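You operate a simulated robot arm through the tools that you are given. There is no shell and no other tool. Be economical: measure what you need, move in short steps, check, and stop when the job is done.

Carry out the task below with a simulated robot arm. There is one attempt and no reset: what you move stays moved.

## Task
Pump the bench tyre up to the pressure on the card.
Fine: close the tap under the dial before the chuck goes back on its post. Where these are worked on the way, their far stop is far enough and under half their travel is too little: tap under the dial.

It is judged by the outcome, as a careful person would: the job done as asked, and still so three seconds after it is handed in. It fails if anything else is knocked over, pushed out of place, dropped, spilled or broken.

## Robot
A 7-joint arm with a two-finger parallel gripper on a trunk, on a base that drives. Base frame: it is fixed to the floor where the robot stands at the start and does not move with it; the origin is under the middle of the robot, x ahead of it, y to its left, z up. Readings come in m, degrees, newtons and seconds.
With the tool pointing down near the work surface it reaches from about 0.32 to 0.86 m from the robot's upright axis, wherever it stands. Its first joint turns from -166.0 to 166.0 degrees. Places, roughly: chuck post [0.5, -0.2, 0.7]; pressure card [0.9, -0.7, 0.8]; tap under the dial [0.5, -0.1, 0.8]; tyre valve [0.5, -0.4, 0.8]. Payload 3.43 kg.
Tool frame: the origin (TCP) lies between the finger pads and is the grasp point; the fingertips stand 0.034 m ahead of it; z points along the fingers, y is the line along which they close. The gripper opens to 0.128 m. The fingers are 0.024 m wide and 0.012 m thick; the gripper's body (0.048 by 0.13 m) begins 0.096 m behind the TCP.
Orientation is that of the tool frame in the base frame, as a unit quaternion [w, x, y, z]. With the fingers straight down and closing along the base's y, the tool's x points along the base's -x, its y along +y and its z along -z.

## Interface
- The arm moves only by the tool play_rows. Its argument "deltas" is a list of rows, each a list of 3 entries, a list of its own where there are three numbers: the shift along the tool's x, y, z in m, then the turn, a rotation vector about the tool's x, y, z in degrees, then the finger opening in m, from 0 to 0.128. In form: [[[tx, ty, tz], [ax, ay, az], grip], ...]. A call has 1 to 8 rows; each row is the pose to reach, as a shift and turn from the pose commanded when the call began, along the tool's axes at that moment. Rows are played at 5 a second. More than 0.05 m and 8.6 degrees between two rows, or a gripper value outside its range, and nothing of the call is played. Where a pose cannot be reached the arm comes as near as it can. A force on the tool above 60 N (or 10 N above the force at the start of the call, whichever is more), or a blocked arm, ends the call early, and 0.2 s more pass. The fingers move at their own pace (about 0.153 m/s each) and stop on an object; they squeeze with about 26 N. The grip force told is the motor's: it shows also when the fingers shut on nothing. Time passes only in rows, and 0.2 s behind the last, so rows that repeat a pose let the fingers close. The reply holds the time, the measured pose of the TCP, the force on the tool along the base axes, the opening and the grip force, in the units named above and with some noise, with the torque about the TCP (base axes, N m) and any sound that the robot's microphone picked up.
- Cameras (640 x 400 px; columns grow to the right, rows downward): "scene" is now at [0.1641, -0.041, 1.5481]; the picture's right is [-0.62, -0.79, 0.00], its down [-0.66, 0.51, -0.55] and it looks along [0.43, -0.34, -0.83] (base axes); focal length 288 px, centre (320, 200). "wrist" rides on the gripper at [0.076, -0.011, -0.16] in the tool frame; the picture's right is [0.15, 0.99, 0.00], its down [-0.88, 0.13, -0.46] and it looks along [-0.45, 0.07, 0.89] (tool axes); focal length 234 px, centre (320, 200). There is no depth. A picture from a camera that has moved, and an enlarged one, comes with that camera's place and axes in the base frame and with its lens. The place of the scene camera against the robot may be out by one fixed shift of up to 0.012 m in any direction.
- capture(camera): a new picture of that camera. The clock stands still meanwhile.
- drive_base(legs): drives the robot by 1 to 6 legs, each [ahead, turn to the left] in m and degrees, along the robot's own axes; the way and the turn of a leg run together, so that a leg with both is an arc; at most 1.5 m and 180 degrees a leg. The arm and the cameras ride along, it lands a little off, and it stops where it bumps. It gives what a move gives.
- head_to(pan, tilt): turns the head with the scene camera to pan (to the left, within 132 degrees either way) and tilt (down, from -29 to 69), counted from straight ahead of the robot. It gives what a move gives.
- close_up(camera, box): a new picture of the part [left, top, right, bottom] of that camera's present view, enlarged. The clock stands still meanwhile.
- finish_job(): hands the job in; it is judged then, once.

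Go step by step. Nothing tells you exact positions but the pictures and the camera data: compare them with the known pose of the tool, close in by small moves and look again before you grip or let go. The budget is 120 turns and 90 pictures, counting those below and the enlarged ones. Unless the task says otherwise, let go and move clear before handing in, and close with one line.

The tools are called by a JSON object that holds its "name" and its "arguments". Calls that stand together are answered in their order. play_rows: Moves the arm, as the interface text tells. Its arguments: {"type":"object","properties":{"deltas":{"type":"array","items":{"type":"array"}}},"required":["deltas"]} The other tools are called the same way: drive_base (legs) drives the base; head_to (pan, tilt) turns the head that bears the scene camera; capture (camera) takes a picture; close_up (camera, box) takes an enlarged picture of a part of a camera's view; finish_job () hands the job in.

At the start:

```text
time_s: 0.0
tcp_pos: [0.5643, -0.3091, 1.1747]
tcp_rot: [0.0, -0.001, 1.0, 0.0]
force: [-0.5, -0.1, 0.7]
moment: [0.06, -0.02, 0.01]
grip_width: 0.1278
finger_force: 0.1
robot x, y, heading: [-0.0037, 0.0009, -0.2]
head pan, tilt: [-38.0, 56.5]
```

scene: 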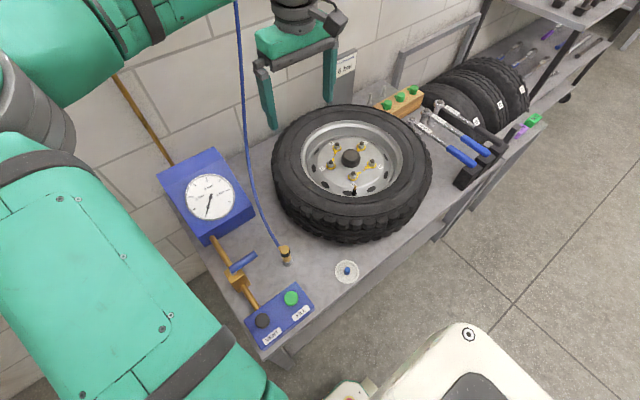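
wrist: 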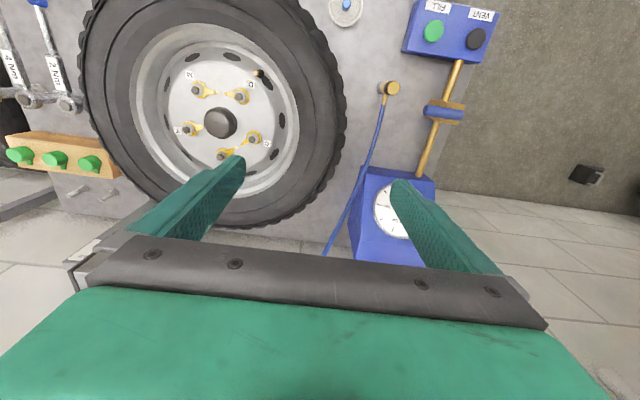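

I see the tyre, dial, tap, FILL/VENT box and chuck on its post. First I'll read the card and the dial up close.

{"name": "close_up", "arguments": {"camera": "scene", "box": [320, 40, 370, 90]}}

{"name": "close_up", "arguments": {"camera": "scene", "box": [150, 140, 270, 230]}}

{"name": "close_up", "arguments": {"camera": "scene", "box": [200, 220, 380, 360]}}

{"name": "close_up", "arguments": {"camera": "scene", "box": [300, 110, 420, 210]}}

```text
8.00 times, centred on (345, 65) of scene
camera zoom: at [0.1641, -0.041, 1.5481], right [-0.62, -0.79, 0.0], down [-0.66, 0.51, -0.55], along [0.43, -0.34, -0.83], focal length 2300 px, centre (120, 1280)
```

zoom: 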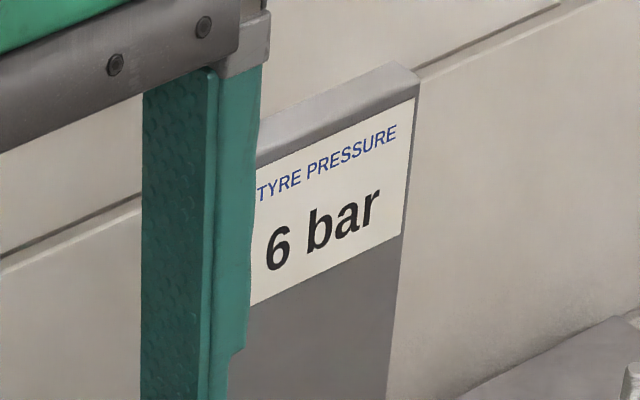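

```text
4.44 times, centred on (210, 185) of scene
camera zoom: at [0.1641, -0.041, 1.5481], right [-0.62, -0.79, 0.0], down [-0.66, 0.51, -0.55], along [0.43, -0.34, -0.83], focal length 1278 px, centre (809, 267)
```

zoom: 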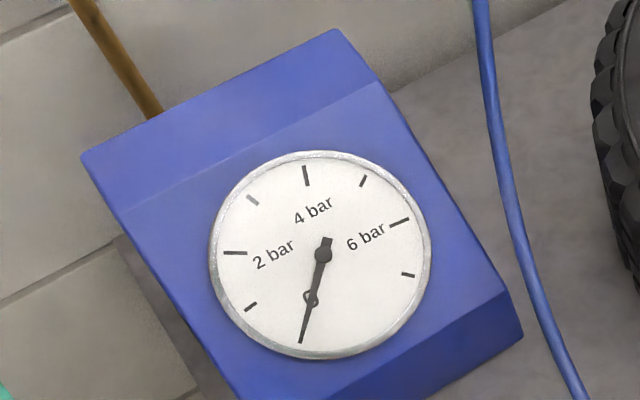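

```text
2.86 times, centred on (290, 290) of scene
camera zoom: at [0.1641, -0.041, 1.5481], right [-0.62, -0.79, 0.0], down [-0.66, 0.51, -0.55], along [0.43, -0.34, -0.83], focal length 821 px, centre (406, -57)
```

zoom: 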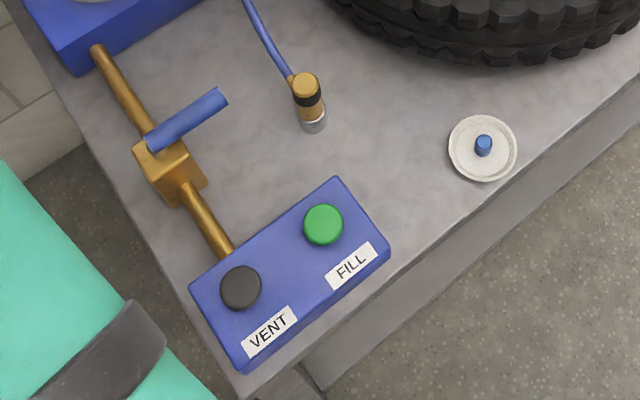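

```text
4.00 times, centred on (360, 160) of scene
camera zoom: at [0.1641, -0.041, 1.5481], right [-0.62, -0.79, 0.0], down [-0.66, 0.51, -0.55], along [0.43, -0.34, -0.83], focal length 1150 px, centre (160, 360)
```

zoom: 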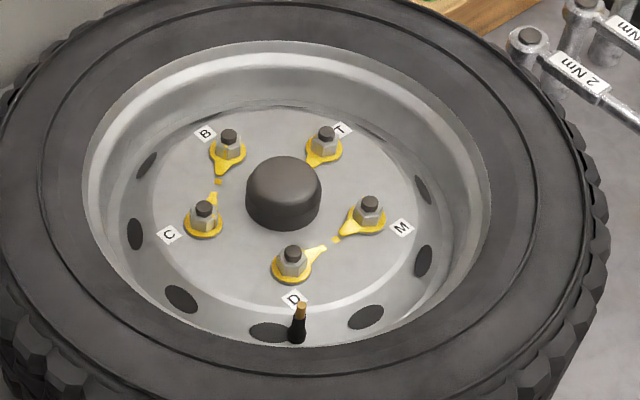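

The card says 6 bar and the dial reads 0. The tap lever seems to stand across the pipe (closed), so I look at the tap and chuck from the wrist.

{"name": "close_up", "arguments": {"camera": "wrist", "box": [350, 0, 510, 100]}}

{"name": "close_up", "arguments": {"camera": "wrist", "box": [350, 70, 510, 170]}}

{"name": "close_up", "arguments": {"camera": "scene", "box": [210, 235, 300, 295]}}

```text
4.00 times, centred on (430, 50) of wrist
camera zoom: at [0.488, -0.3212, 1.3338], right [-0.15, 0.99, 0.0], down [0.88, 0.13, 0.46], along [0.45, 0.07, -0.89], focal length 937 px, centre (-120, 800)
```

zoom: 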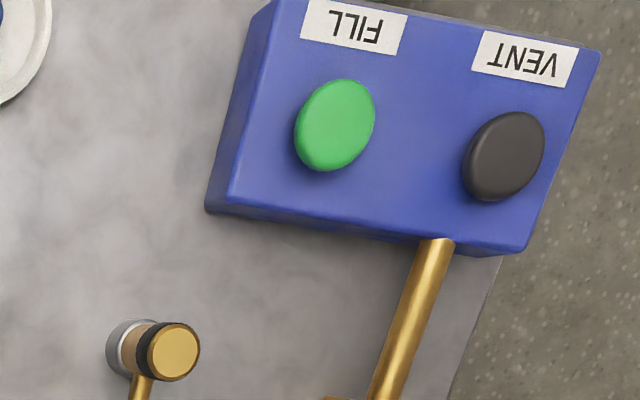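

```text
4.00 times, centred on (430, 120) of wrist
camera zoom: at [0.488, -0.3212, 1.3338], right [-0.15, 0.99, 0.0], down [0.88, 0.13, 0.46], along [0.45, 0.07, -0.89], focal length 937 px, centre (-120, 520)
```

zoom: 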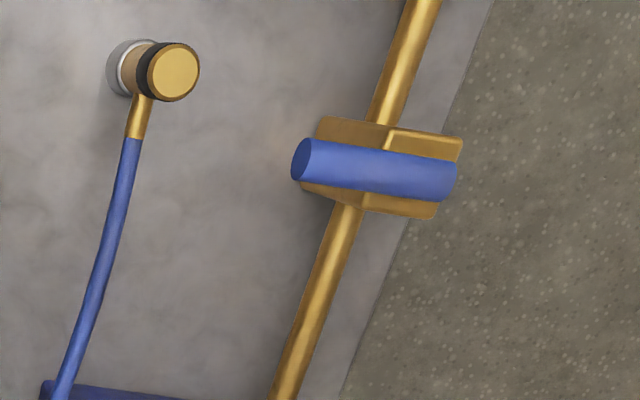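

```text
6.67 times, centred on (255, 265) of scene
camera zoom: at [0.1641, -0.041, 1.5481], right [-0.62, -0.79, 0.0], down [-0.66, 0.51, -0.55], along [0.43, -0.34, -0.83], focal length 1916 px, centre (753, -233)
```

zoom: 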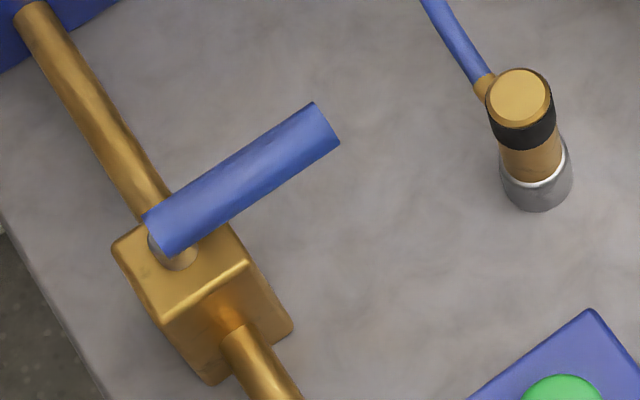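

Chuck on its post is near (0.479, -0.167, top 0.80), and the tap lever runs from its pivot at (0.508, -0.021) to its tip at (0.51, -0.094) at z 0.82. FILL is near (0.367, -0.106, 0.765) and the valve near (0.493, -0.436, 0.845). I move above the -x side of the lever with the fingers shut.

{"name": "play_rows", "arguments": {"deltas": [[[0.018, 0.046, 0], [0, 0, 0], 0.06], [[0.036, 0.092, 0], [0, 0, 0], 0.0], [[0.054, 0.138, 0.0], [0, 0, 0], 0], [[0.072, 0.184, 0], [0, 0, 0], 0], [[0.091, 0.232, 0], [0, 0, 0], 0], [[0.091, 0.232, 0.05], [0, 0, 0], 0], [[0.091, 0.232, 0.1], [0, 0, 0], 0], [[0.091, 0.232, 0.15], [0, 0, 0], 0]]}}

{"name": "capture", "arguments": {"camera": "wrist"}}

{"name": "capture", "arguments": {"camera": "scene"}}

```text
refused: row 5 steps farther than a row can; nothing moved
```

```text
80 pictures are left
camera wrist: at [0.488, -0.3212, 1.3338], right [-0.15, 0.99, 0.0], down [0.88, 0.13, 0.46], along [0.45, 0.07, -0.89], focal length 234 px, centre (320, 200)
```

wrist: 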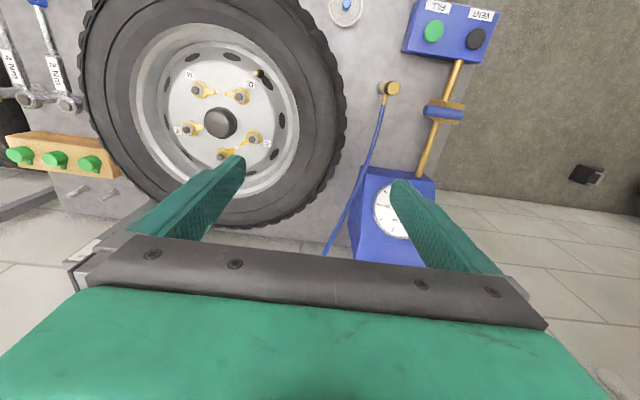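

```text
79 pictures are left
camera scene: at [0.1641, -0.041, 1.5481], right [-0.62, -0.79, 0.0], down [-0.66, 0.51, -0.55], along [0.43, -0.34, -0.83], focal length 288 px, centre (320, 200)
```

scene: 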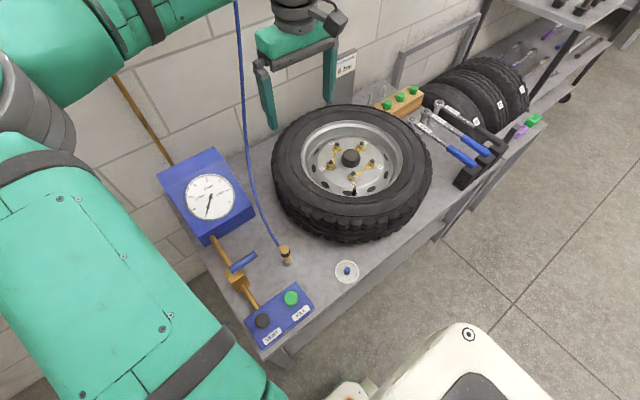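

The step size was just over the limit; I resend with smaller steps.

{"name": "play_rows", "arguments": {"deltas": [[[0.015, 0.039, 0.02], [0, 0, 0], 0.06], [[0.03, 0.078, 0.04], [0, 0, 0], 0.0], [[0.045, 0.117, 0.06], [0, 0, 0], 0], [[0.06, 0.156, 0.08], [0, 0, 0], 0], [[0.076, 0.195, 0.1], [0, 0, 0], 0], [[0.091, 0.232, 0.12], [0, 0, 0], 0], [[0.091, 0.232, 0.165], [0, 0, 0], 0], [[0.091, 0.232, 0.21], [0, 0, 0], 0]]}}

{"name": "capture", "arguments": {"camera": "wrist"}}

{"name": "capture", "arguments": {"camera": "scene"}}

```text
time_s: 1.8
tcp_pos: [0.4752, -0.0774, 0.9677]
tcp_rot: [0.001, -0.001, 1.0, 0.001]
force: [-0.1, 0.1, -0.2]
moment: [0.01, 0.01, 0.03]
grip_width: 0.0
finger_force: 26.1
robot x, y, heading: [-0.0024, -0.0001, -0.2]
head pan, tilt: [-38.0, 56.5]
```

```text
78 pictures are left
camera wrist: at [0.3989, -0.0886, 1.1277], right [-0.15, 0.99, 0.0], down [0.88, 0.13, 0.46], along [0.45, 0.07, -0.89], focal length 234 px, centre (320, 200)
```

wrist: 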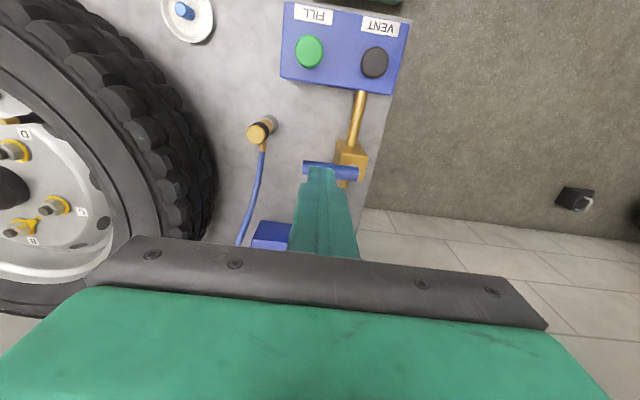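

```text
77 pictures are left
camera scene: at [0.164, -0.0409, 1.5482], right [-0.62, -0.79, 0.0], down [-0.66, 0.51, -0.55], along [0.43, -0.34, -0.83], focal length 288 px, centre (320, 200)
```

scene: 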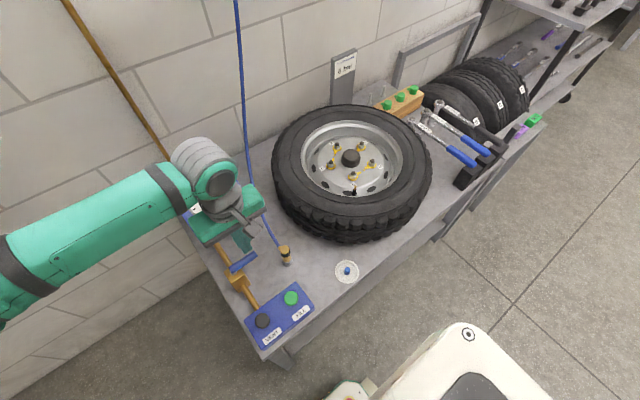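

The view confirms the lever. I descend on its -x side and try a small push towards +x, watching the force.

{"name": "play_rows", "arguments": {"deltas": [[[0.005, 0, 0.045], [0, 0, 0], 0], [[0.005, 0, 0.09], [0, 0, 0], 0.0], [[0.005, 0, 0.131], [0, 0, 0], 0], [[-0.005, 0, 0.131], [0, 0, 0], 0], [[-0.011, 0, 0.131], [0, 0, 0], 0], [[-0.016, 0, 0.131], [0, 0, 0], 0], [[-0.021, 0.001, 0.131], [0, 0, 0], 0], [[-0.026, 0.001, 0.131], [0, 0, 0], 0]]}}

{"name": "capture", "arguments": {"camera": "wrist"}}

```text
time_s: 3.6
tcp_pos: [0.488, -0.0773, 0.8328]
tcp_rot: [-0.01, 0.001, 1.0, 0.0]
force: [-16.0, 1.7, 4.9]
moment: [0.17, 0.24, 0.05]
grip_width: 0.0002
finger_force: 26.1
robot x, y, heading: [-0.0007, 0.0049, 0.4]
head pan, tilt: [-38.0, 56.5]
stopped in row 8: the force on the tool passed its limit at 66 N (the readings are from after the stop); the commanded pose is now the measured one
```

```text
76 pictures are left
camera wrist: at [0.4157, -0.0895, 0.9929], right [-0.14, 0.99, 0.0], down [0.89, 0.13, 0.44], along [0.43, 0.07, -0.9], focal length 234 px, centre (320, 200)
```

wrist: 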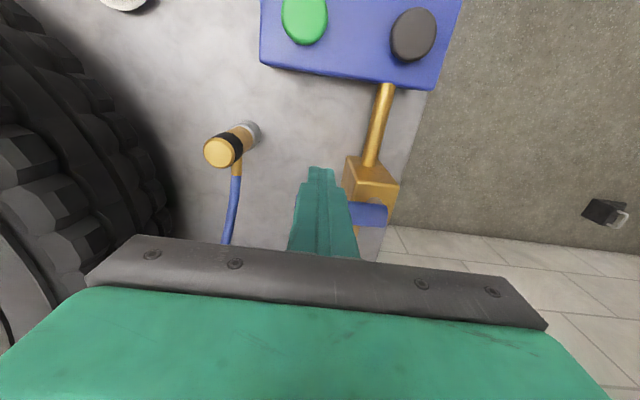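

The lever does not yield towards +x, so that is its stop. I go over to the other side and push towards -x.

{"name": "play_rows", "arguments": {"deltas": [[[0.012, 0, 0], [0, 0, 0], 0], [[0.012, 0, -0.045], [0, 0, 0], 0.0], [[-0.02, 0, -0.06], [0, 0, 0], 0], [[-0.06, 0, -0.06], [0, 0, 0], 0], [[-0.06, 0, -0.015], [0, 0, 0], 0], [[-0.06, 0, 0.0], [0, 0, 0], 0], [[-0.046, 0.0, 0.0], [0, 0, 0], 0], [[-0.038, 0.0, 0.0], [0, 0, 0], 0]]}}

{"name": "capture", "arguments": {"camera": "wrist"}}

```text
time_s: 5.4
tcp_pos: [0.5289, -0.0772, 0.8307]
tcp_rot: [-0.007, 0.0, 1.0, 0.0]
force: [0.2, -0.4, 0.6]
moment: [-0.01, -0.02, 0.04]
grip_width: 0.0
finger_force: 25.9
robot x, y, heading: [-0.0007, -0.0006, 0.1]
head pan, tilt: [-38.0, 56.5]
```

```text
75 pictures are left
camera wrist: at [0.4552, -0.0886, 0.9901], right [-0.14, 0.99, 0.0], down [0.89, 0.13, 0.44], along [0.44, 0.07, -0.9], focal length 234 px, centre (320, 200)
```

wrist: 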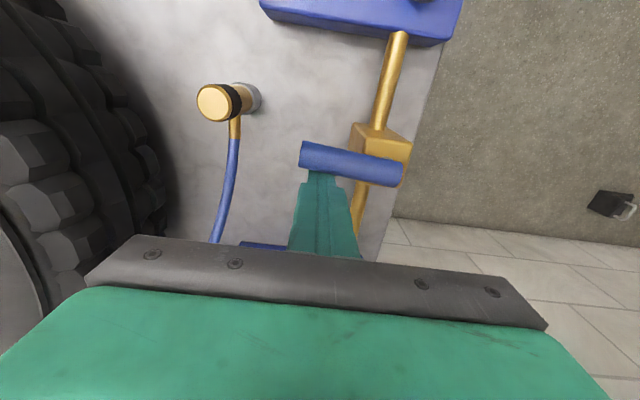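

The fingers are beside the lever on the +x side. I push it along its arc towards -x.

{"name": "play_rows", "arguments": {"deltas": [[[0.01, -0.002, 0], [0, 0, 0], 0], [[0.02, -0.003, 0], [0, 0, 0], 0], [[0.0304, -0.0024, 0], [0, 0, 0], 0], [[0.0405, 0, 0], [0, 0, 0], 0], [[0.05, 0.004, 0], [0, 0, 0], 0], [[0.059, 0.0097, 0.0], [0, 0, 0], 0], [[0.0662, 0.0167, 0.0], [0, 0, 0], 0], [[0.0724, 0.0249, 0.0], [0, 0, 0], 0]]}}

{"name": "capture", "arguments": {"camera": "wrist"}}

```text
time_s: 7.2
tcp_pos: [0.4547, -0.0536, 0.833]
tcp_rot: [-0.007, 0.001, 1.0, 0.0]
force: [0.0, 0.0, -0.2]
moment: [0.01, -0.02, 0.04]
grip_width: 0.0
finger_force: 26.0
robot x, y, heading: [0.0001, 0.0014, -0.1]
head pan, tilt: [-38.0, 56.5]
```

```text
74 pictures are left
camera wrist: at [0.382, -0.0648, 0.9927], right [-0.15, 0.99, 0.0], down [0.89, 0.13, 0.44], along [0.44, 0.07, -0.9], focal length 234 px, centre (320, 200)
```

wrist: 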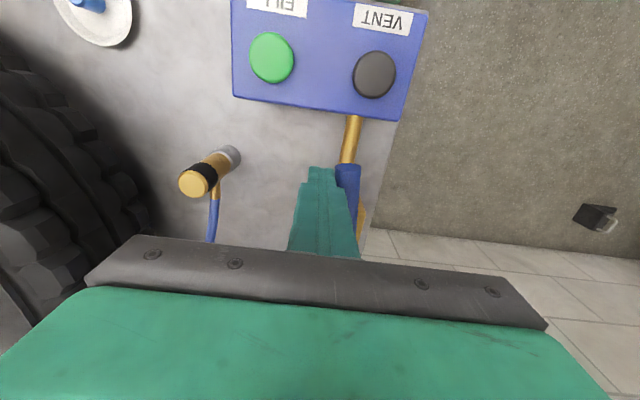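

The lever turned nearly along the pipe. I push the last bit to its stop.

{"name": "play_rows", "arguments": {"deltas": [[[0.004, 0.006, 0], [0, 0, 0], 0], [[0.005, 0.011, 0], [0, 0, 0], 0], [[0.005, 0.016, 0], [0, 0, 0], 0], [[0.005, 0.02, 0], [0, 0, 0], 0]]}}

{"name": "close_up", "arguments": {"camera": "scene", "box": [200, 220, 380, 360]}}

```text
time_s: 8.3
tcp_pos: [0.4512, -0.0435, 0.8323]
tcp_rot: [-0.007, 0.006, 1.0, -0.01]
force: [4.4, -14.3, -6.5]
moment: [-0.35, -0.09, 0.0]
grip_width: 0.0003
finger_force: 26.0
robot x, y, heading: [-0.0022, 0.0043, 0.1]
head pan, tilt: [-38.0, 56.5]
stopped in row 4: the force on the tool passed its limit at 62 N (the readings are from after the stop); the commanded pose is now the measured one
```

```text
2.86 times, centred on (290, 290) of scene
camera zoom: at [0.1642, -0.0418, 1.5481], right [-0.62, -0.79, 0.0], down [-0.66, 0.52, -0.55], along [0.43, -0.34, -0.83], focal length 821 px, centre (406, -57)
```

zoom: 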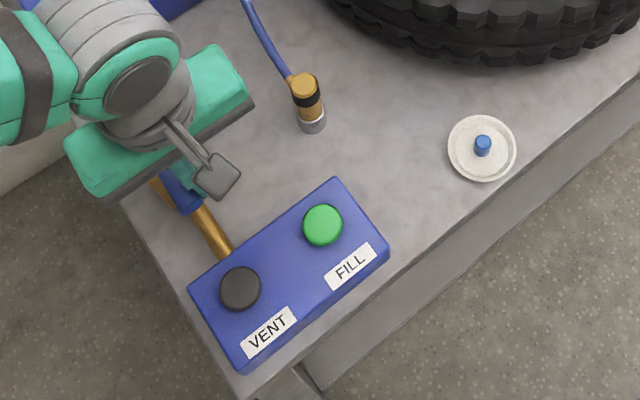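

The lever is at its stop along the pipe, so the tap is open. I back off, rise, straighten the tool and go above the chuck with the fingers open.

{"name": "play_rows", "arguments": {"deltas": [[[0, -0.014, 0], [0, 0, 0], 0], [[0, -0.014, -0.045], [-0.5, -0.4, -0.3], 0], [[0, -0.014, -0.09], [-1.15, -0.8, -0.7], 0], [[0, -0.03, -0.12], [-1.15, -0.8, -0.7], 0.04], [[-0.009, -0.065, -0.13], [-1.15, -0.8, -0.7], 0.07], [[-0.018, -0.095, -0.13], [-1.15, -0.8, -0.7], 0.07], [[-0.028, -0.1235, -0.13], [-1.15, -0.8, -0.7], 0.07]]}}

{"name": "capture", "arguments": {"camera": "wrist"}}

{"name": "close_up", "arguments": {"camera": "scene", "box": [220, 160, 380, 270]}}

```text
time_s: 9.9
tcp_pos: [0.4785, -0.1599, 0.9655]
tcp_rot: [-0.001, -0.002, 1.0, 0.002]
force: [0.1, 0.6, 0.3]
moment: [-0.04, 0.0, -0.02]
grip_width: 0.0699
finger_force: 0.1
robot x, y, heading: [0.0009, 0.0016, -0.2]
head pan, tilt: [-38.0, 56.5]
```

```text
72 pictures are left
camera wrist: at [0.4035, -0.1726, 1.1245], right [-0.15, 0.99, 0.0], down [0.88, 0.13, 0.46], along [0.45, 0.07, -0.89], focal length 234 px, centre (320, 200)
```

wrist: 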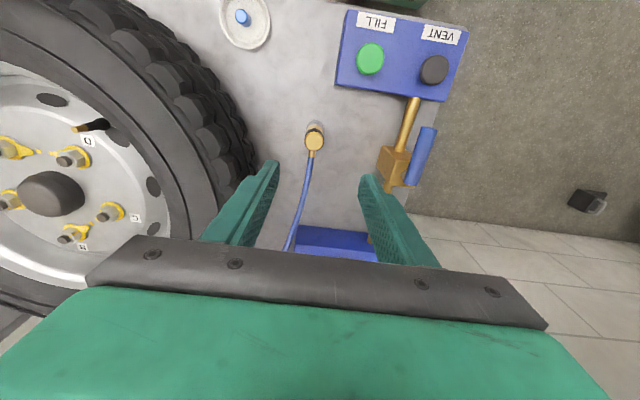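

```text
3.64 times, centred on (300, 215) of scene
camera zoom: at [0.164, -0.0409, 1.5482], right [-0.62, -0.79, 0.0], down [-0.66, 0.51, -0.55], along [0.43, -0.34, -0.83], focal length 1045 px, centre (393, 146)
```

zoom: 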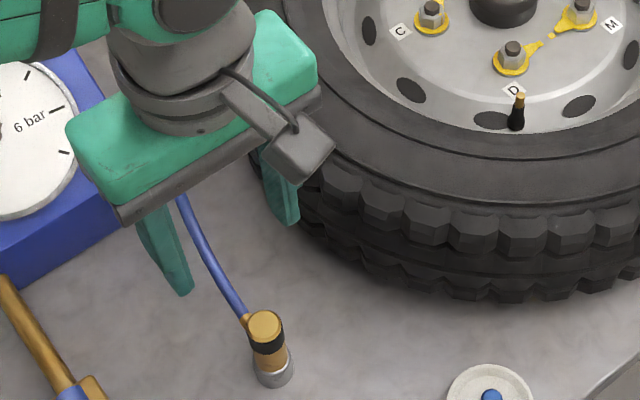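

{"name": "close_up", "arguments": {"camera": "wrist", "box": [280, 100, 360, 150]}}

{"name": "close_up", "arguments": {"camera": "wrist", "box": [40, 90, 140, 160]}}

{"name": "close_up", "arguments": {"camera": "scene", "box": [270, 235, 300, 275]}}

{"name": "close_up", "arguments": {"camera": "scene", "box": [335, 165, 375, 205]}}

```text
8.00 times, centred on (320, 125) of wrist
camera zoom: at [0.4035, -0.1726, 1.1245], right [-0.15, 0.99, 0.0], down [0.88, 0.13, 0.46], along [0.45, 0.07, -0.89], focal length 1873 px, centre (320, 800)
```

zoom: 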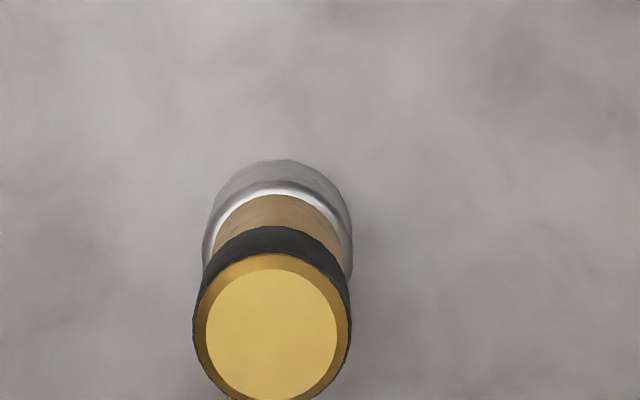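

```text
5.71 times, centred on (90, 125) of wrist
camera zoom: at [0.4035, -0.1726, 1.1245], right [-0.15, 0.99, 0.0], down [0.88, 0.13, 0.46], along [0.45, 0.07, -0.89], focal length 1338 px, centre (1634, 629)
```

zoom: 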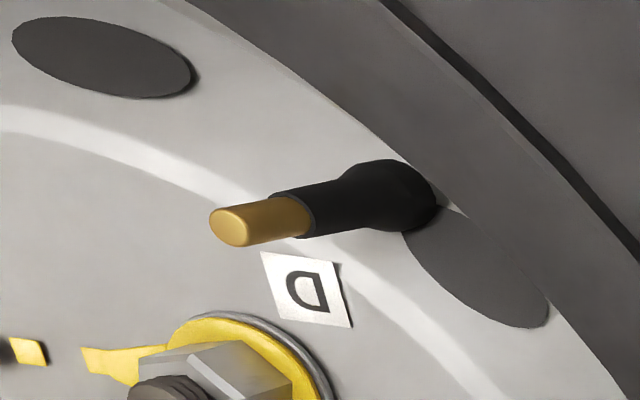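

```text
10.00 times, centred on (285, 255) of scene
camera zoom: at [0.164, -0.0409, 1.5482], right [-0.62, -0.79, 0.0], down [-0.66, 0.51, -0.55], along [0.43, -0.34, -0.83], focal length 2874 px, centre (670, -350)
```

zoom: 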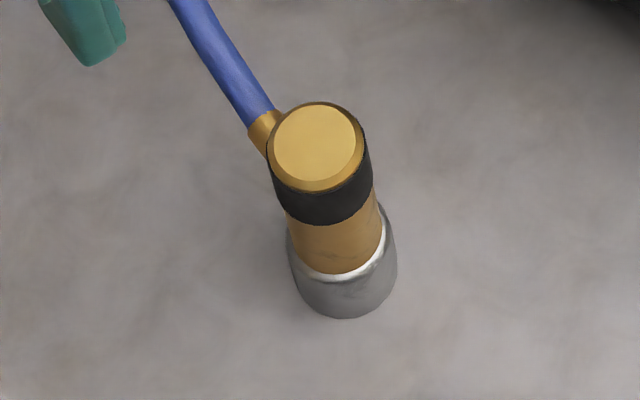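

```text
10.00 times, centred on (355, 185) of scene
camera zoom: at [0.164, -0.0409, 1.5482], right [-0.62, -0.79, 0.0], down [-0.66, 0.51, -0.55], along [0.43, -0.34, -0.83], focal length 2874 px, centre (-30, 350)
```

zoom: 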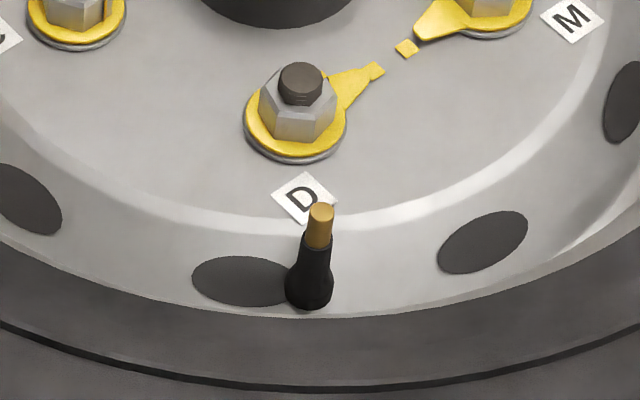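

Chuck top is at (0.479, -0.168, 0.80), about 0.029 wide, and stands in a collar that reaches up to about 0.733. I descend around it with the fingers open.

{"name": "play_rows", "arguments": {"deltas": [[[0, -0.008, 0.045], [0, 0, 0], 0.07], [[0, -0.008, 0.09], [0, 0, 0], 0.07], [[0, -0.008, 0.135], [0, 0, 0], 0.07], [[0, -0.008, 0.178], [0, 0, 0], 0.07]]}}

{"name": "capture", "arguments": {"camera": "wrist"}}

{"name": "close_up", "arguments": {"camera": "scene", "box": [220, 160, 380, 270]}}

```text
time_s: 10.9
tcp_pos: [0.4816, -0.1673, 0.7867]
tcp_rot: [0.0, -0.001, 1.0, 0.001]
force: [-0.3, 0.5, -1.2]
moment: [0.05, 0.0, -0.01]
grip_width: 0.0699
finger_force: 0.1
robot x, y, heading: [-0.0018, -0.0034, -0.3]
head pan, tilt: [-38.0, 56.5]
```

```text
66 pictures are left
camera wrist: at [0.405, -0.1802, 0.946], right [-0.15, 0.99, 0.0], down [0.88, 0.13, 0.46], along [0.45, 0.07, -0.89], focal length 234 px, centre (320, 200)
```

wrist: 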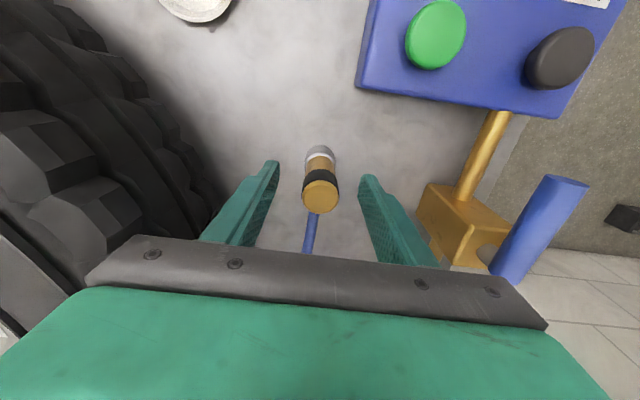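

```text
3.64 times, centred on (300, 215) of scene
camera zoom: at [0.1639, -0.0412, 1.5481], right [-0.62, -0.79, 0.0], down [-0.66, 0.51, -0.55], along [0.43, -0.34, -0.83], focal length 1045 px, centre (393, 146)
```

zoom: 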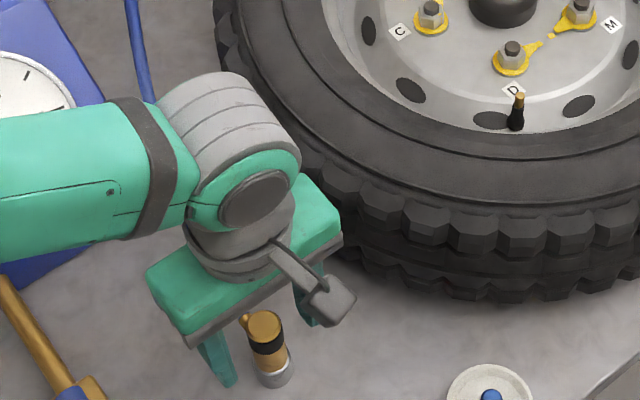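

The chuck sits between the fingers, about 5 mm nearer in x. I shift slightly and close.

{"name": "play_rows", "arguments": {"deltas": [[[0.005, -0.001, 0], [0, 0, 0], 0.07], [[0.005, -0.001, 0], [0, 0, 0], 0.03], [[0.005, -0.001, 0], [0, 0, 0], 0.0], [[0.005, -0.001, 0], [0, 0, 0], 0.0]]}}

{"name": "capture", "arguments": {"camera": "wrist"}}

```text
time_s: 11.9
tcp_pos: [0.4744, -0.169, 0.7882]
tcp_rot: [-0.001, -0.001, 1.0, 0.003]
force: [-1.0, 3.0, -0.3]
moment: [0.07, 0.07, 0.02]
grip_width: 0.0264
finger_force: 25.8
robot x, y, heading: [-0.0008, 0.0021, 0.0]
head pan, tilt: [-38.0, 56.5]
```

```text
64 pictures are left
camera wrist: at [0.3995, -0.1816, 0.9473], right [-0.15, 0.99, 0.0], down [0.88, 0.13, 0.46], along [0.45, 0.07, -0.89], focal length 234 px, centre (320, 200)
```

wrist: 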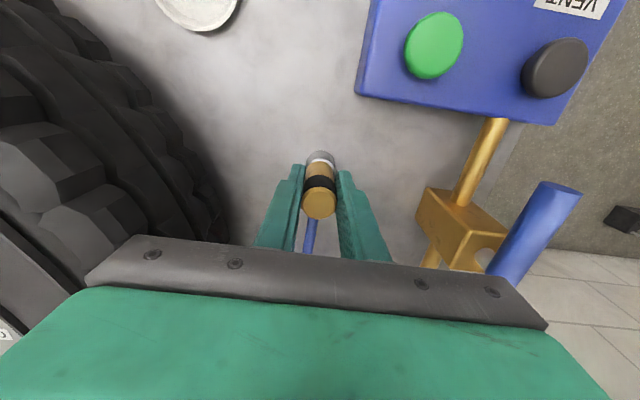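

Gripped (width 0.026). I lift straight up slowly.

{"name": "play_rows", "arguments": {"deltas": [[[0, 0, -0.02], [0, 0, 0], 0.0], [[0, 0, -0.05], [0, 0, 0], 0.0], [[0, 0, -0.09], [0, 0, 0], 0.0], [[0, 0, -0.13], [0, 0, 0], 0.0], [[0, 0, -0.17], [0, 0, 0], 0.0], [[0, 0, -0.21], [0, 0, 0], 0.0], [[0, 0, -0.24], [0, 0, 0], 0.0]]}}

{"name": "capture", "arguments": {"camera": "wrist"}}

{"name": "capture", "arguments": {"camera": "scene"}}

```text
time_s: 13.5
tcp_pos: [0.4738, -0.1763, 1.0269]
tcp_rot: [0.0, -0.001, 1.0, 0.003]
force: [0.3, 0.0, -1.8]
moment: [0.0, -0.03, -0.01]
grip_width: 0.0264
finger_force: 26.2
robot x, y, heading: [-0.0027, -0.0011, -0.0]
head pan, tilt: [-38.0, 56.5]
```

```text
63 pictures are left
camera wrist: at [0.3993, -0.1877, 1.1863], right [-0.15, 0.99, 0.01], down [0.88, 0.13, 0.45], along [0.45, 0.07, -0.89], focal length 234 px, centre (320, 200)
```

wrist: 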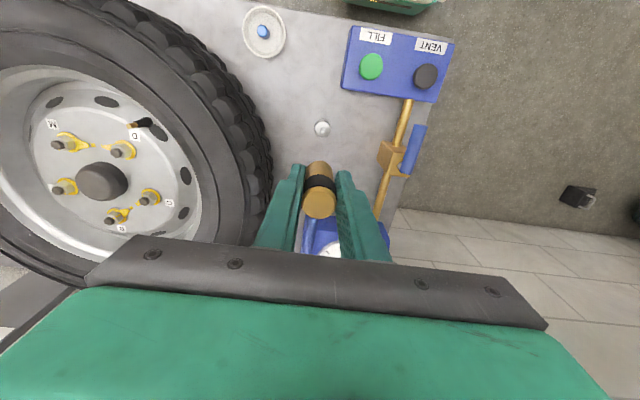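

```text
62 pictures are left
camera scene: at [0.1642, -0.0413, 1.5481], right [-0.62, -0.79, 0.0], down [-0.66, 0.51, -0.55], along [0.43, -0.34, -0.83], focal length 288 px, centre (320, 200)
```

scene: 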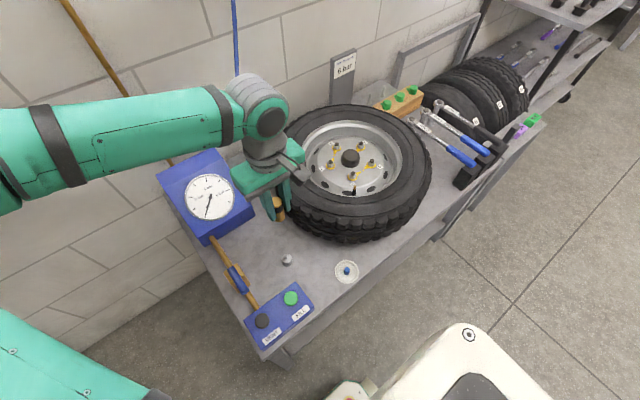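

The chuck is free; post collar visible. I look closer at the chuck, post and valve to get the heights.

{"name": "close_up", "arguments": {"camera": "wrist", "box": [270, 110, 390, 230]}}

{"name": "close_up", "arguments": {"camera": "scene", "box": [250, 160, 330, 280]}}

{"name": "close_up", "arguments": {"camera": "wrist", "box": [100, 90, 220, 165]}}

```text
3.33 times, centred on (330, 170) of wrist
camera zoom: at [0.3993, -0.1877, 1.1863], right [-0.15, 0.99, 0.01], down [0.88, 0.13, 0.45], along [0.45, 0.07, -0.89], focal length 781 px, centre (287, 300)
```

zoom: 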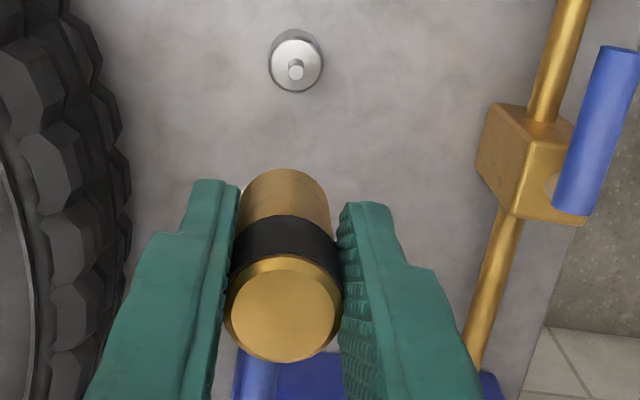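

```text
3.33 times, centred on (290, 220) of scene
camera zoom: at [0.1642, -0.0413, 1.5481], right [-0.62, -0.79, 0.0], down [-0.66, 0.51, -0.55], along [0.43, -0.34, -0.83], focal length 958 px, centre (420, 133)
```

zoom: 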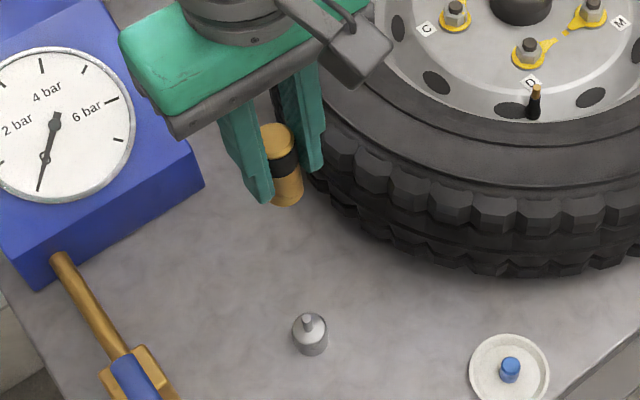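

```text
5.33 times, centred on (160, 128) of wrist
camera zoom: at [0.3993, -0.1877, 1.1863], right [-0.15, 0.99, 0.01], down [0.88, 0.13, 0.45], along [0.45, 0.07, -0.89], focal length 1249 px, centre (1173, 587)
```

zoom: 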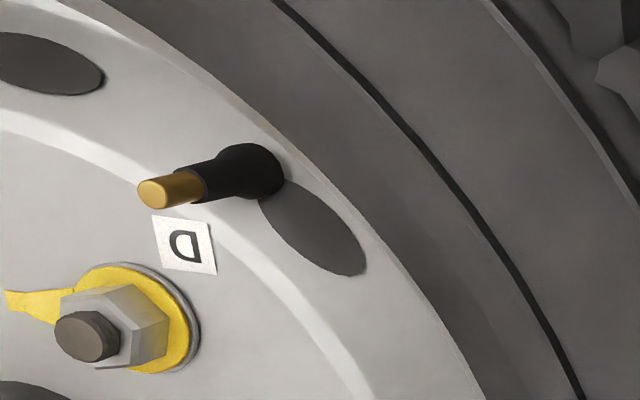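

Chuck is about 0.067 long with its bottom 0.054 below the TCP. The valve stands upright with its tip near (0.492, -0.434, 0.858), so I carry the chuck above it.

{"name": "play_rows", "arguments": {"deltas": [[[-0.003, -0.04, 0], [0, 0, 0], 0.0], [[-0.006, -0.08, 0], [0, 0, 0], 0.0], [[-0.009, -0.12, 0], [0, 0, 0], 0.0], [[-0.012, -0.16, 0], [0, 0, 0], 0.0], [[-0.014, -0.2, 0], [0, 0, 0], 0.0], [[-0.0165, -0.235, 0.0], [0, 0, 0], 0.0], [[-0.0165, -0.261, 0.0], [0, 0, 0], 0.0], [[-0.0165, -0.261, 0.03], [0, 0, 0], 0.0]]}}

{"name": "capture", "arguments": {"camera": "wrist"}}

{"name": "close_up", "arguments": {"camera": "scene", "box": [270, 90, 450, 230]}}

```text
time_s: 15.3
tcp_pos: [0.4926, -0.432, 0.9943]
tcp_rot: [0.0, -0.001, 1.0, 0.002]
force: [-0.5, -0.9, -1.1]
moment: [0.0, -0.01, 0.0]
grip_width: 0.026
finger_force: 26.1
robot x, y, heading: [0.0018, 0.0009, -0.0]
head pan, tilt: [-38.0, 56.5]
```

```text
58 pictures are left
camera wrist: at [0.4174, -0.4446, 1.1541], right [-0.15, 0.99, 0.0], down [0.88, 0.13, 0.46], along [0.45, 0.07, -0.89], focal length 234 px, centre (320, 200)
```

wrist: 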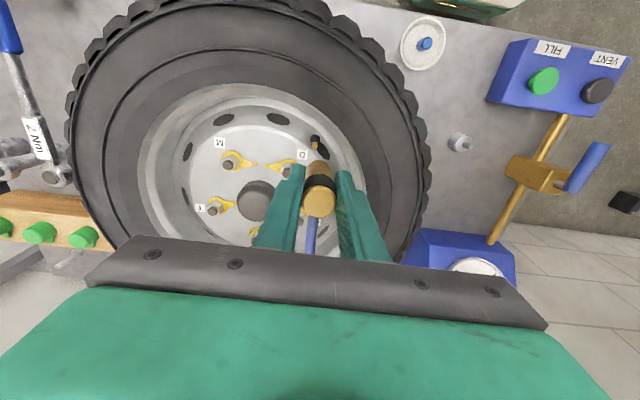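

```text
2.86 times, centred on (360, 160) of scene
camera zoom: at [0.164, -0.0413, 1.5481], right [-0.62, -0.79, 0.0], down [-0.66, 0.51, -0.55], along [0.43, -0.34, -0.83], focal length 821 px, centre (206, 314)
```

zoom: 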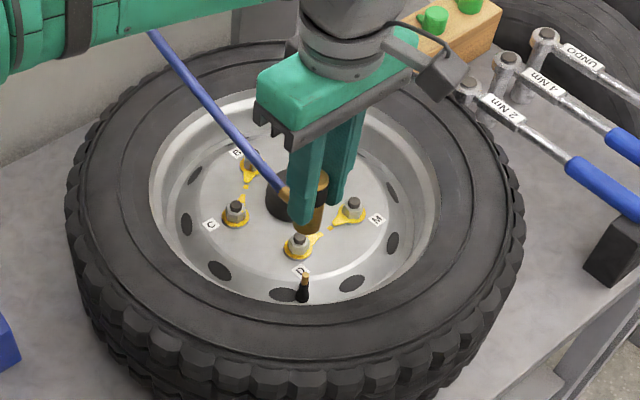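

{"name": "close_up", "arguments": {"camera": "wrist", "box": [270, 120, 370, 220]}}

{"name": "close_up", "arguments": {"camera": "scene", "box": [360, 140, 400, 200]}}

{"name": "close_up", "arguments": {"camera": "scene", "box": [340, 140, 390, 200]}}

```text
4.00 times, centred on (320, 170) of wrist
camera zoom: at [0.4174, -0.4446, 1.1541], right [-0.15, 0.99, 0.0], down [0.88, 0.13, 0.46], along [0.45, 0.07, -0.89], focal length 937 px, centre (320, 320)
```

zoom: 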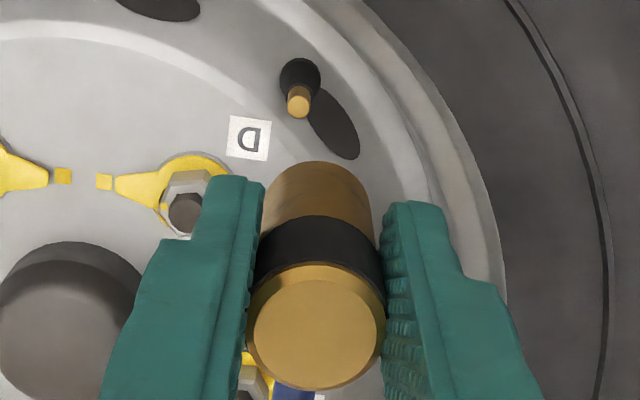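

```text
6.67 times, centred on (380, 170) of scene
camera zoom: at [0.164, -0.0413, 1.5481], right [-0.62, -0.79, 0.0], down [-0.66, 0.51, -0.55], along [0.43, -0.34, -0.83], focal length 1916 px, centre (-80, 400)
```

zoom: 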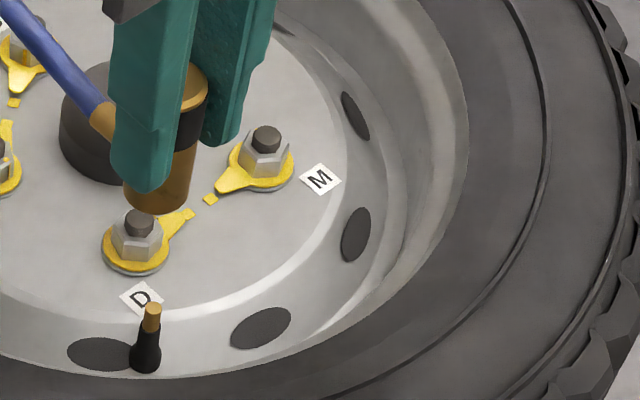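

```text
6.67 times, centred on (365, 170) of scene
camera zoom: at [0.164, -0.0413, 1.5481], right [-0.62, -0.79, 0.0], down [-0.66, 0.51, -0.55], along [0.43, -0.34, -0.83], focal length 1916 px, centre (20, 400)
```

zoom: 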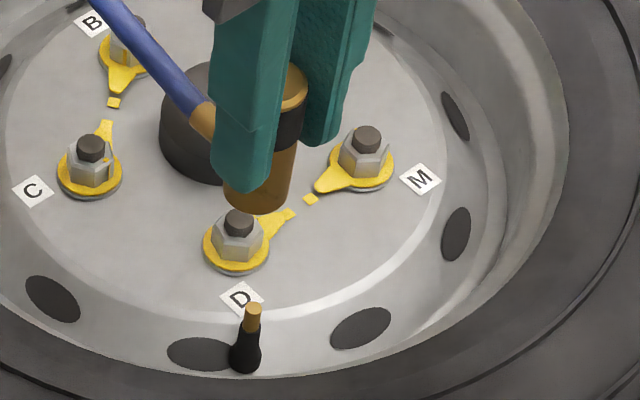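

By both cameras the valve is about 3 mm nearer (-x) and 6 mm further (-y) than the chuck axis. I correct that, go down to about 1.5 cm above the tip and look again.

{"name": "play_rows", "arguments": {"deltas": [[[0.0025, -0.0055, 0.0], [0, 0, 0], 0.0], [[0.0025, -0.0055, 0.03], [0, 0, 0], 0.0], [[0.0025, -0.0055, 0.06], [0, 0, 0], 0.0]]}}

{"name": "close_up", "arguments": {"camera": "wrist", "box": [270, 120, 370, 220]}}

{"name": "close_up", "arguments": {"camera": "scene", "box": [330, 140, 390, 200]}}

```text
time_s: 16.1
tcp_pos: [0.4888, -0.4363, 0.9345]
tcp_rot: [-0.001, -0.001, 1.0, 0.003]
force: [-0.3, -0.5, -1.3]
moment: [0.02, -0.03, 0.02]
grip_width: 0.026
finger_force: 25.9
robot x, y, heading: [0.0004, -0.0004, -0.3]
head pan, tilt: [-38.0, 56.5]
```

```text
4.00 times, centred on (320, 170) of wrist
camera zoom: at [0.413, -0.4488, 1.0943], right [-0.15, 0.99, 0.0], down [0.88, 0.13, 0.45], along [0.45, 0.07, -0.89], focal length 937 px, centre (320, 320)
```

zoom: 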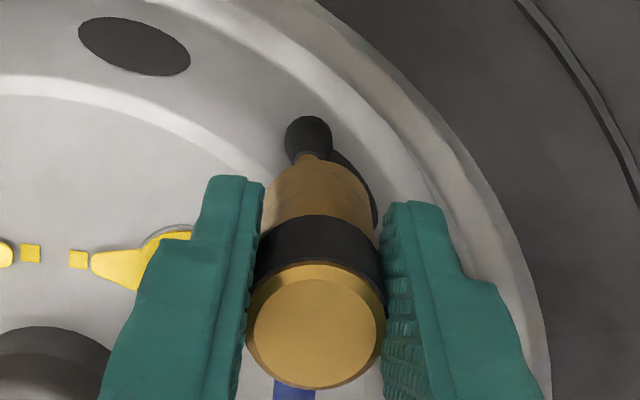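

```text
6.67 times, centred on (360, 170) of scene
camera zoom: at [0.164, -0.0413, 1.5481], right [-0.62, -0.79, 0.0], down [-0.66, 0.51, -0.55], along [0.43, -0.34, -0.83], focal length 1916 px, centre (53, 400)
```

zoom: 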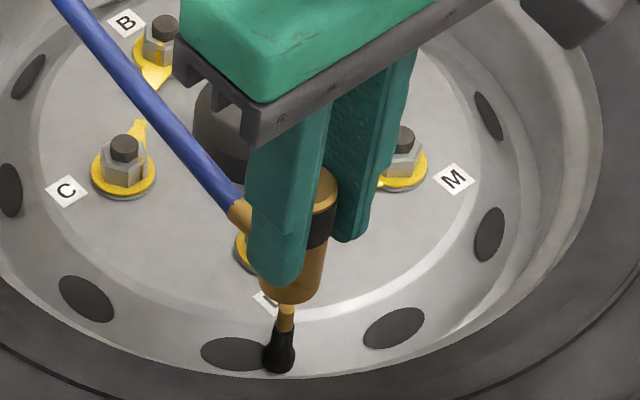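

Chuck and valve now line up within a millimetre or two. I lower gently onto the valve.

{"name": "play_rows", "arguments": {"deltas": [[[0.0, -0.001, 0.008], [0, 0, 0], 0.0], [[0.0, -0.001, 0.016], [0, 0, 0], 0.0], [[0.0, -0.001, 0.022], [0, 0, 0], 0.0], [[0.0, -0.001, 0.027], [0, 0, 0], 0.0], [[0.0, -0.001, 0.031], [0, 0, 0], 0.0], [[0.0, -0.001, 0.034], [0, 0, 0], 0.0]]}}

{"name": "close_up", "arguments": {"camera": "scene", "box": [330, 140, 390, 200]}}

{"name": "close_up", "arguments": {"camera": "wrist", "box": [270, 120, 370, 220]}}

```text
time_s: 17.5
tcp_pos: [0.4895, -0.4383, 0.9]
tcp_rot: [-0.001, -0.001, 1.0, 0.002]
force: [0.1, -0.1, -1.0]
moment: [0.0, 0.04, 0.01]
grip_width: 0.0259
finger_force: 25.9
robot x, y, heading: [-0.0021, -0.0023, 0.0]
head pan, tilt: [-38.0, 56.5]
```

```text
6.67 times, centred on (360, 170) of scene
camera zoom: at [0.1641, -0.0414, 1.5481], right [-0.62, -0.79, 0.0], down [-0.66, 0.51, -0.55], along [0.43, -0.34, -0.83], focal length 1916 px, centre (53, 400)
```

zoom: 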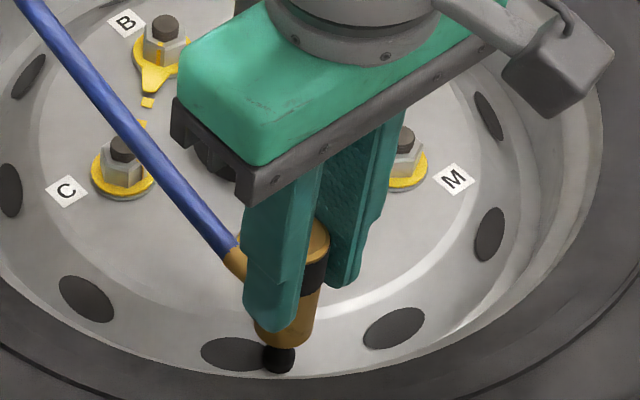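

```text
4.00 times, centred on (320, 170) of wrist
camera zoom: at [0.4137, -0.4508, 1.0593], right [-0.15, 0.99, 0.0], down [0.88, 0.13, 0.46], along [0.45, 0.07, -0.89], focal length 937 px, centre (320, 320)
```

zoom: 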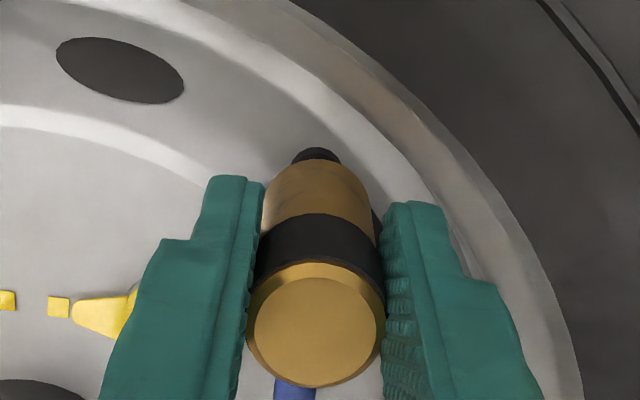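

The valve tip has slid inside the chuck without force. I continue down in fine steps until it seats.

{"name": "play_rows", "arguments": {"deltas": [[[0.0, 0, 0.003], [0, 0, 0], 0.0], [[0.0, 0, 0.006], [0, 0, 0], 0.0], [[0.0, 0, 0.009], [0, 0, 0], 0.0], [[0.0, 0, 0.012], [0, 0, 0], 0.0], [[0.0, 0, 0.015], [0, 0, 0], 0.0], [[0.0, 0, 0.018], [0, 0, 0], 0.0]]}}

{"name": "close_up", "arguments": {"camera": "scene", "box": [330, 140, 390, 200]}}

```text
time_s: 18.9
tcp_pos: [0.4901, -0.4387, 0.8897]
tcp_rot: [0.001, -0.002, 1.0, 0.002]
force: [-9.0, 10.3, 18.6]
moment: [0.42, 0.19, 0.07]
grip_width: 0.0258
finger_force: 26.0
robot x, y, heading: [0.0008, 0.0021, -0.1]
head pan, tilt: [-38.0, 56.5]
stopped in row 6: the force on the tool passed its limit at 65 N (the readings are from after the stop); the commanded pose is now the measured one
```

```text
6.67 times, centred on (360, 170) of scene
camera zoom: at [0.1635, -0.0407, 1.5482], right [-0.62, -0.79, 0.0], down [-0.66, 0.51, -0.55], along [0.43, -0.34, -0.83], focal length 1916 px, centre (53, 400)
```

zoom: 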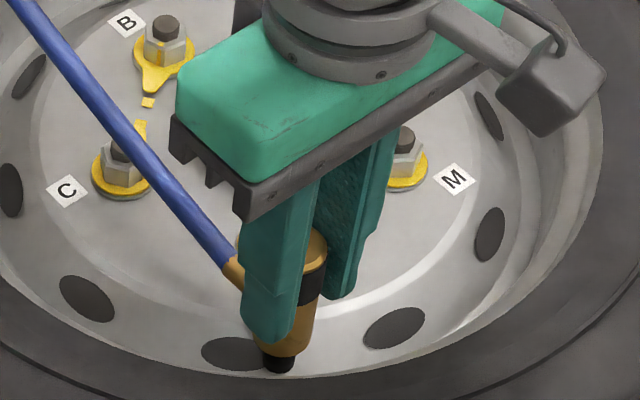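

The chuck seated against a firm stop. I check the dial, then open the fingers slightly and see whether it stays.

{"name": "play_rows", "arguments": {"deltas": [[[0.0, 0, 0.0], [0, 0, 0], 0.032], [[0.0, 0, 0.0], [0, 0, 0], 0.05], [[0.0, 0, 0.0], [0, 0, 0], 0.06]]}}

{"name": "close_up", "arguments": {"camera": "wrist", "box": [270, 120, 370, 220]}}

{"name": "close_up", "arguments": {"camera": "scene", "box": [160, 130, 390, 270]}}

```text
time_s: 19.7
tcp_pos: [0.4908, -0.4404, 0.8891]
tcp_rot: [0.003, -0.001, 1.0, 0.0]
force: [8.9, -15.7, -10.7]
moment: [-0.93, -0.42, -0.18]
grip_width: 0.0514
finger_force: 0.1
robot x, y, heading: [0.0011, 0.0001, -0.0]
head pan, tilt: [-38.0, 56.5]
```

```text
4.00 times, centred on (320, 170) of wrist
camera zoom: at [0.4152, -0.4523, 1.0475], right [-0.15, 0.99, 0.0], down [0.88, 0.13, 0.46], along [0.45, 0.07, -0.89], focal length 937 px, centre (320, 320)
```

zoom: 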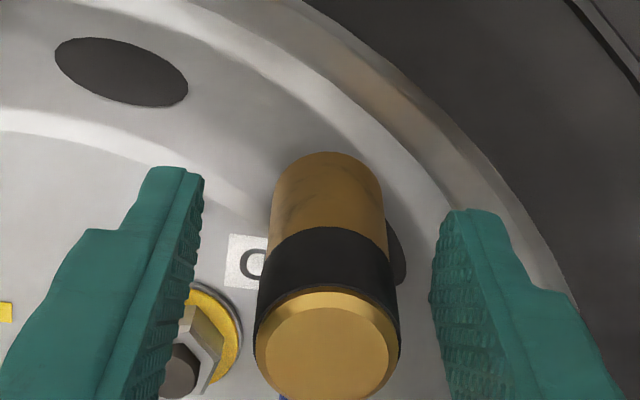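

```text
2.78 times, centred on (275, 200) of scene
camera zoom: at [0.1645, -0.042, 1.5481], right [-0.62, -0.79, 0.0], down [-0.66, 0.52, -0.55], along [0.43, -0.34, -0.83], focal length 800 px, centre (445, 200)
```

zoom: 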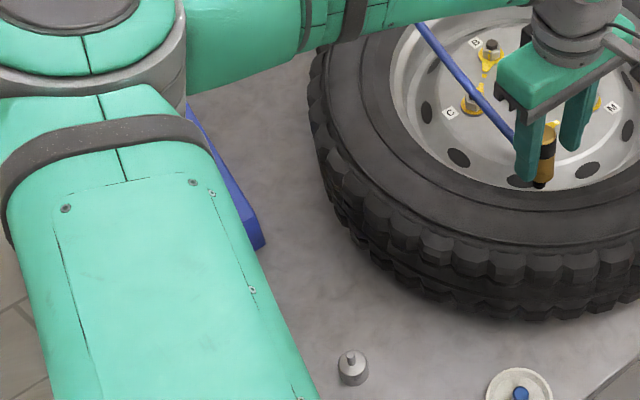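

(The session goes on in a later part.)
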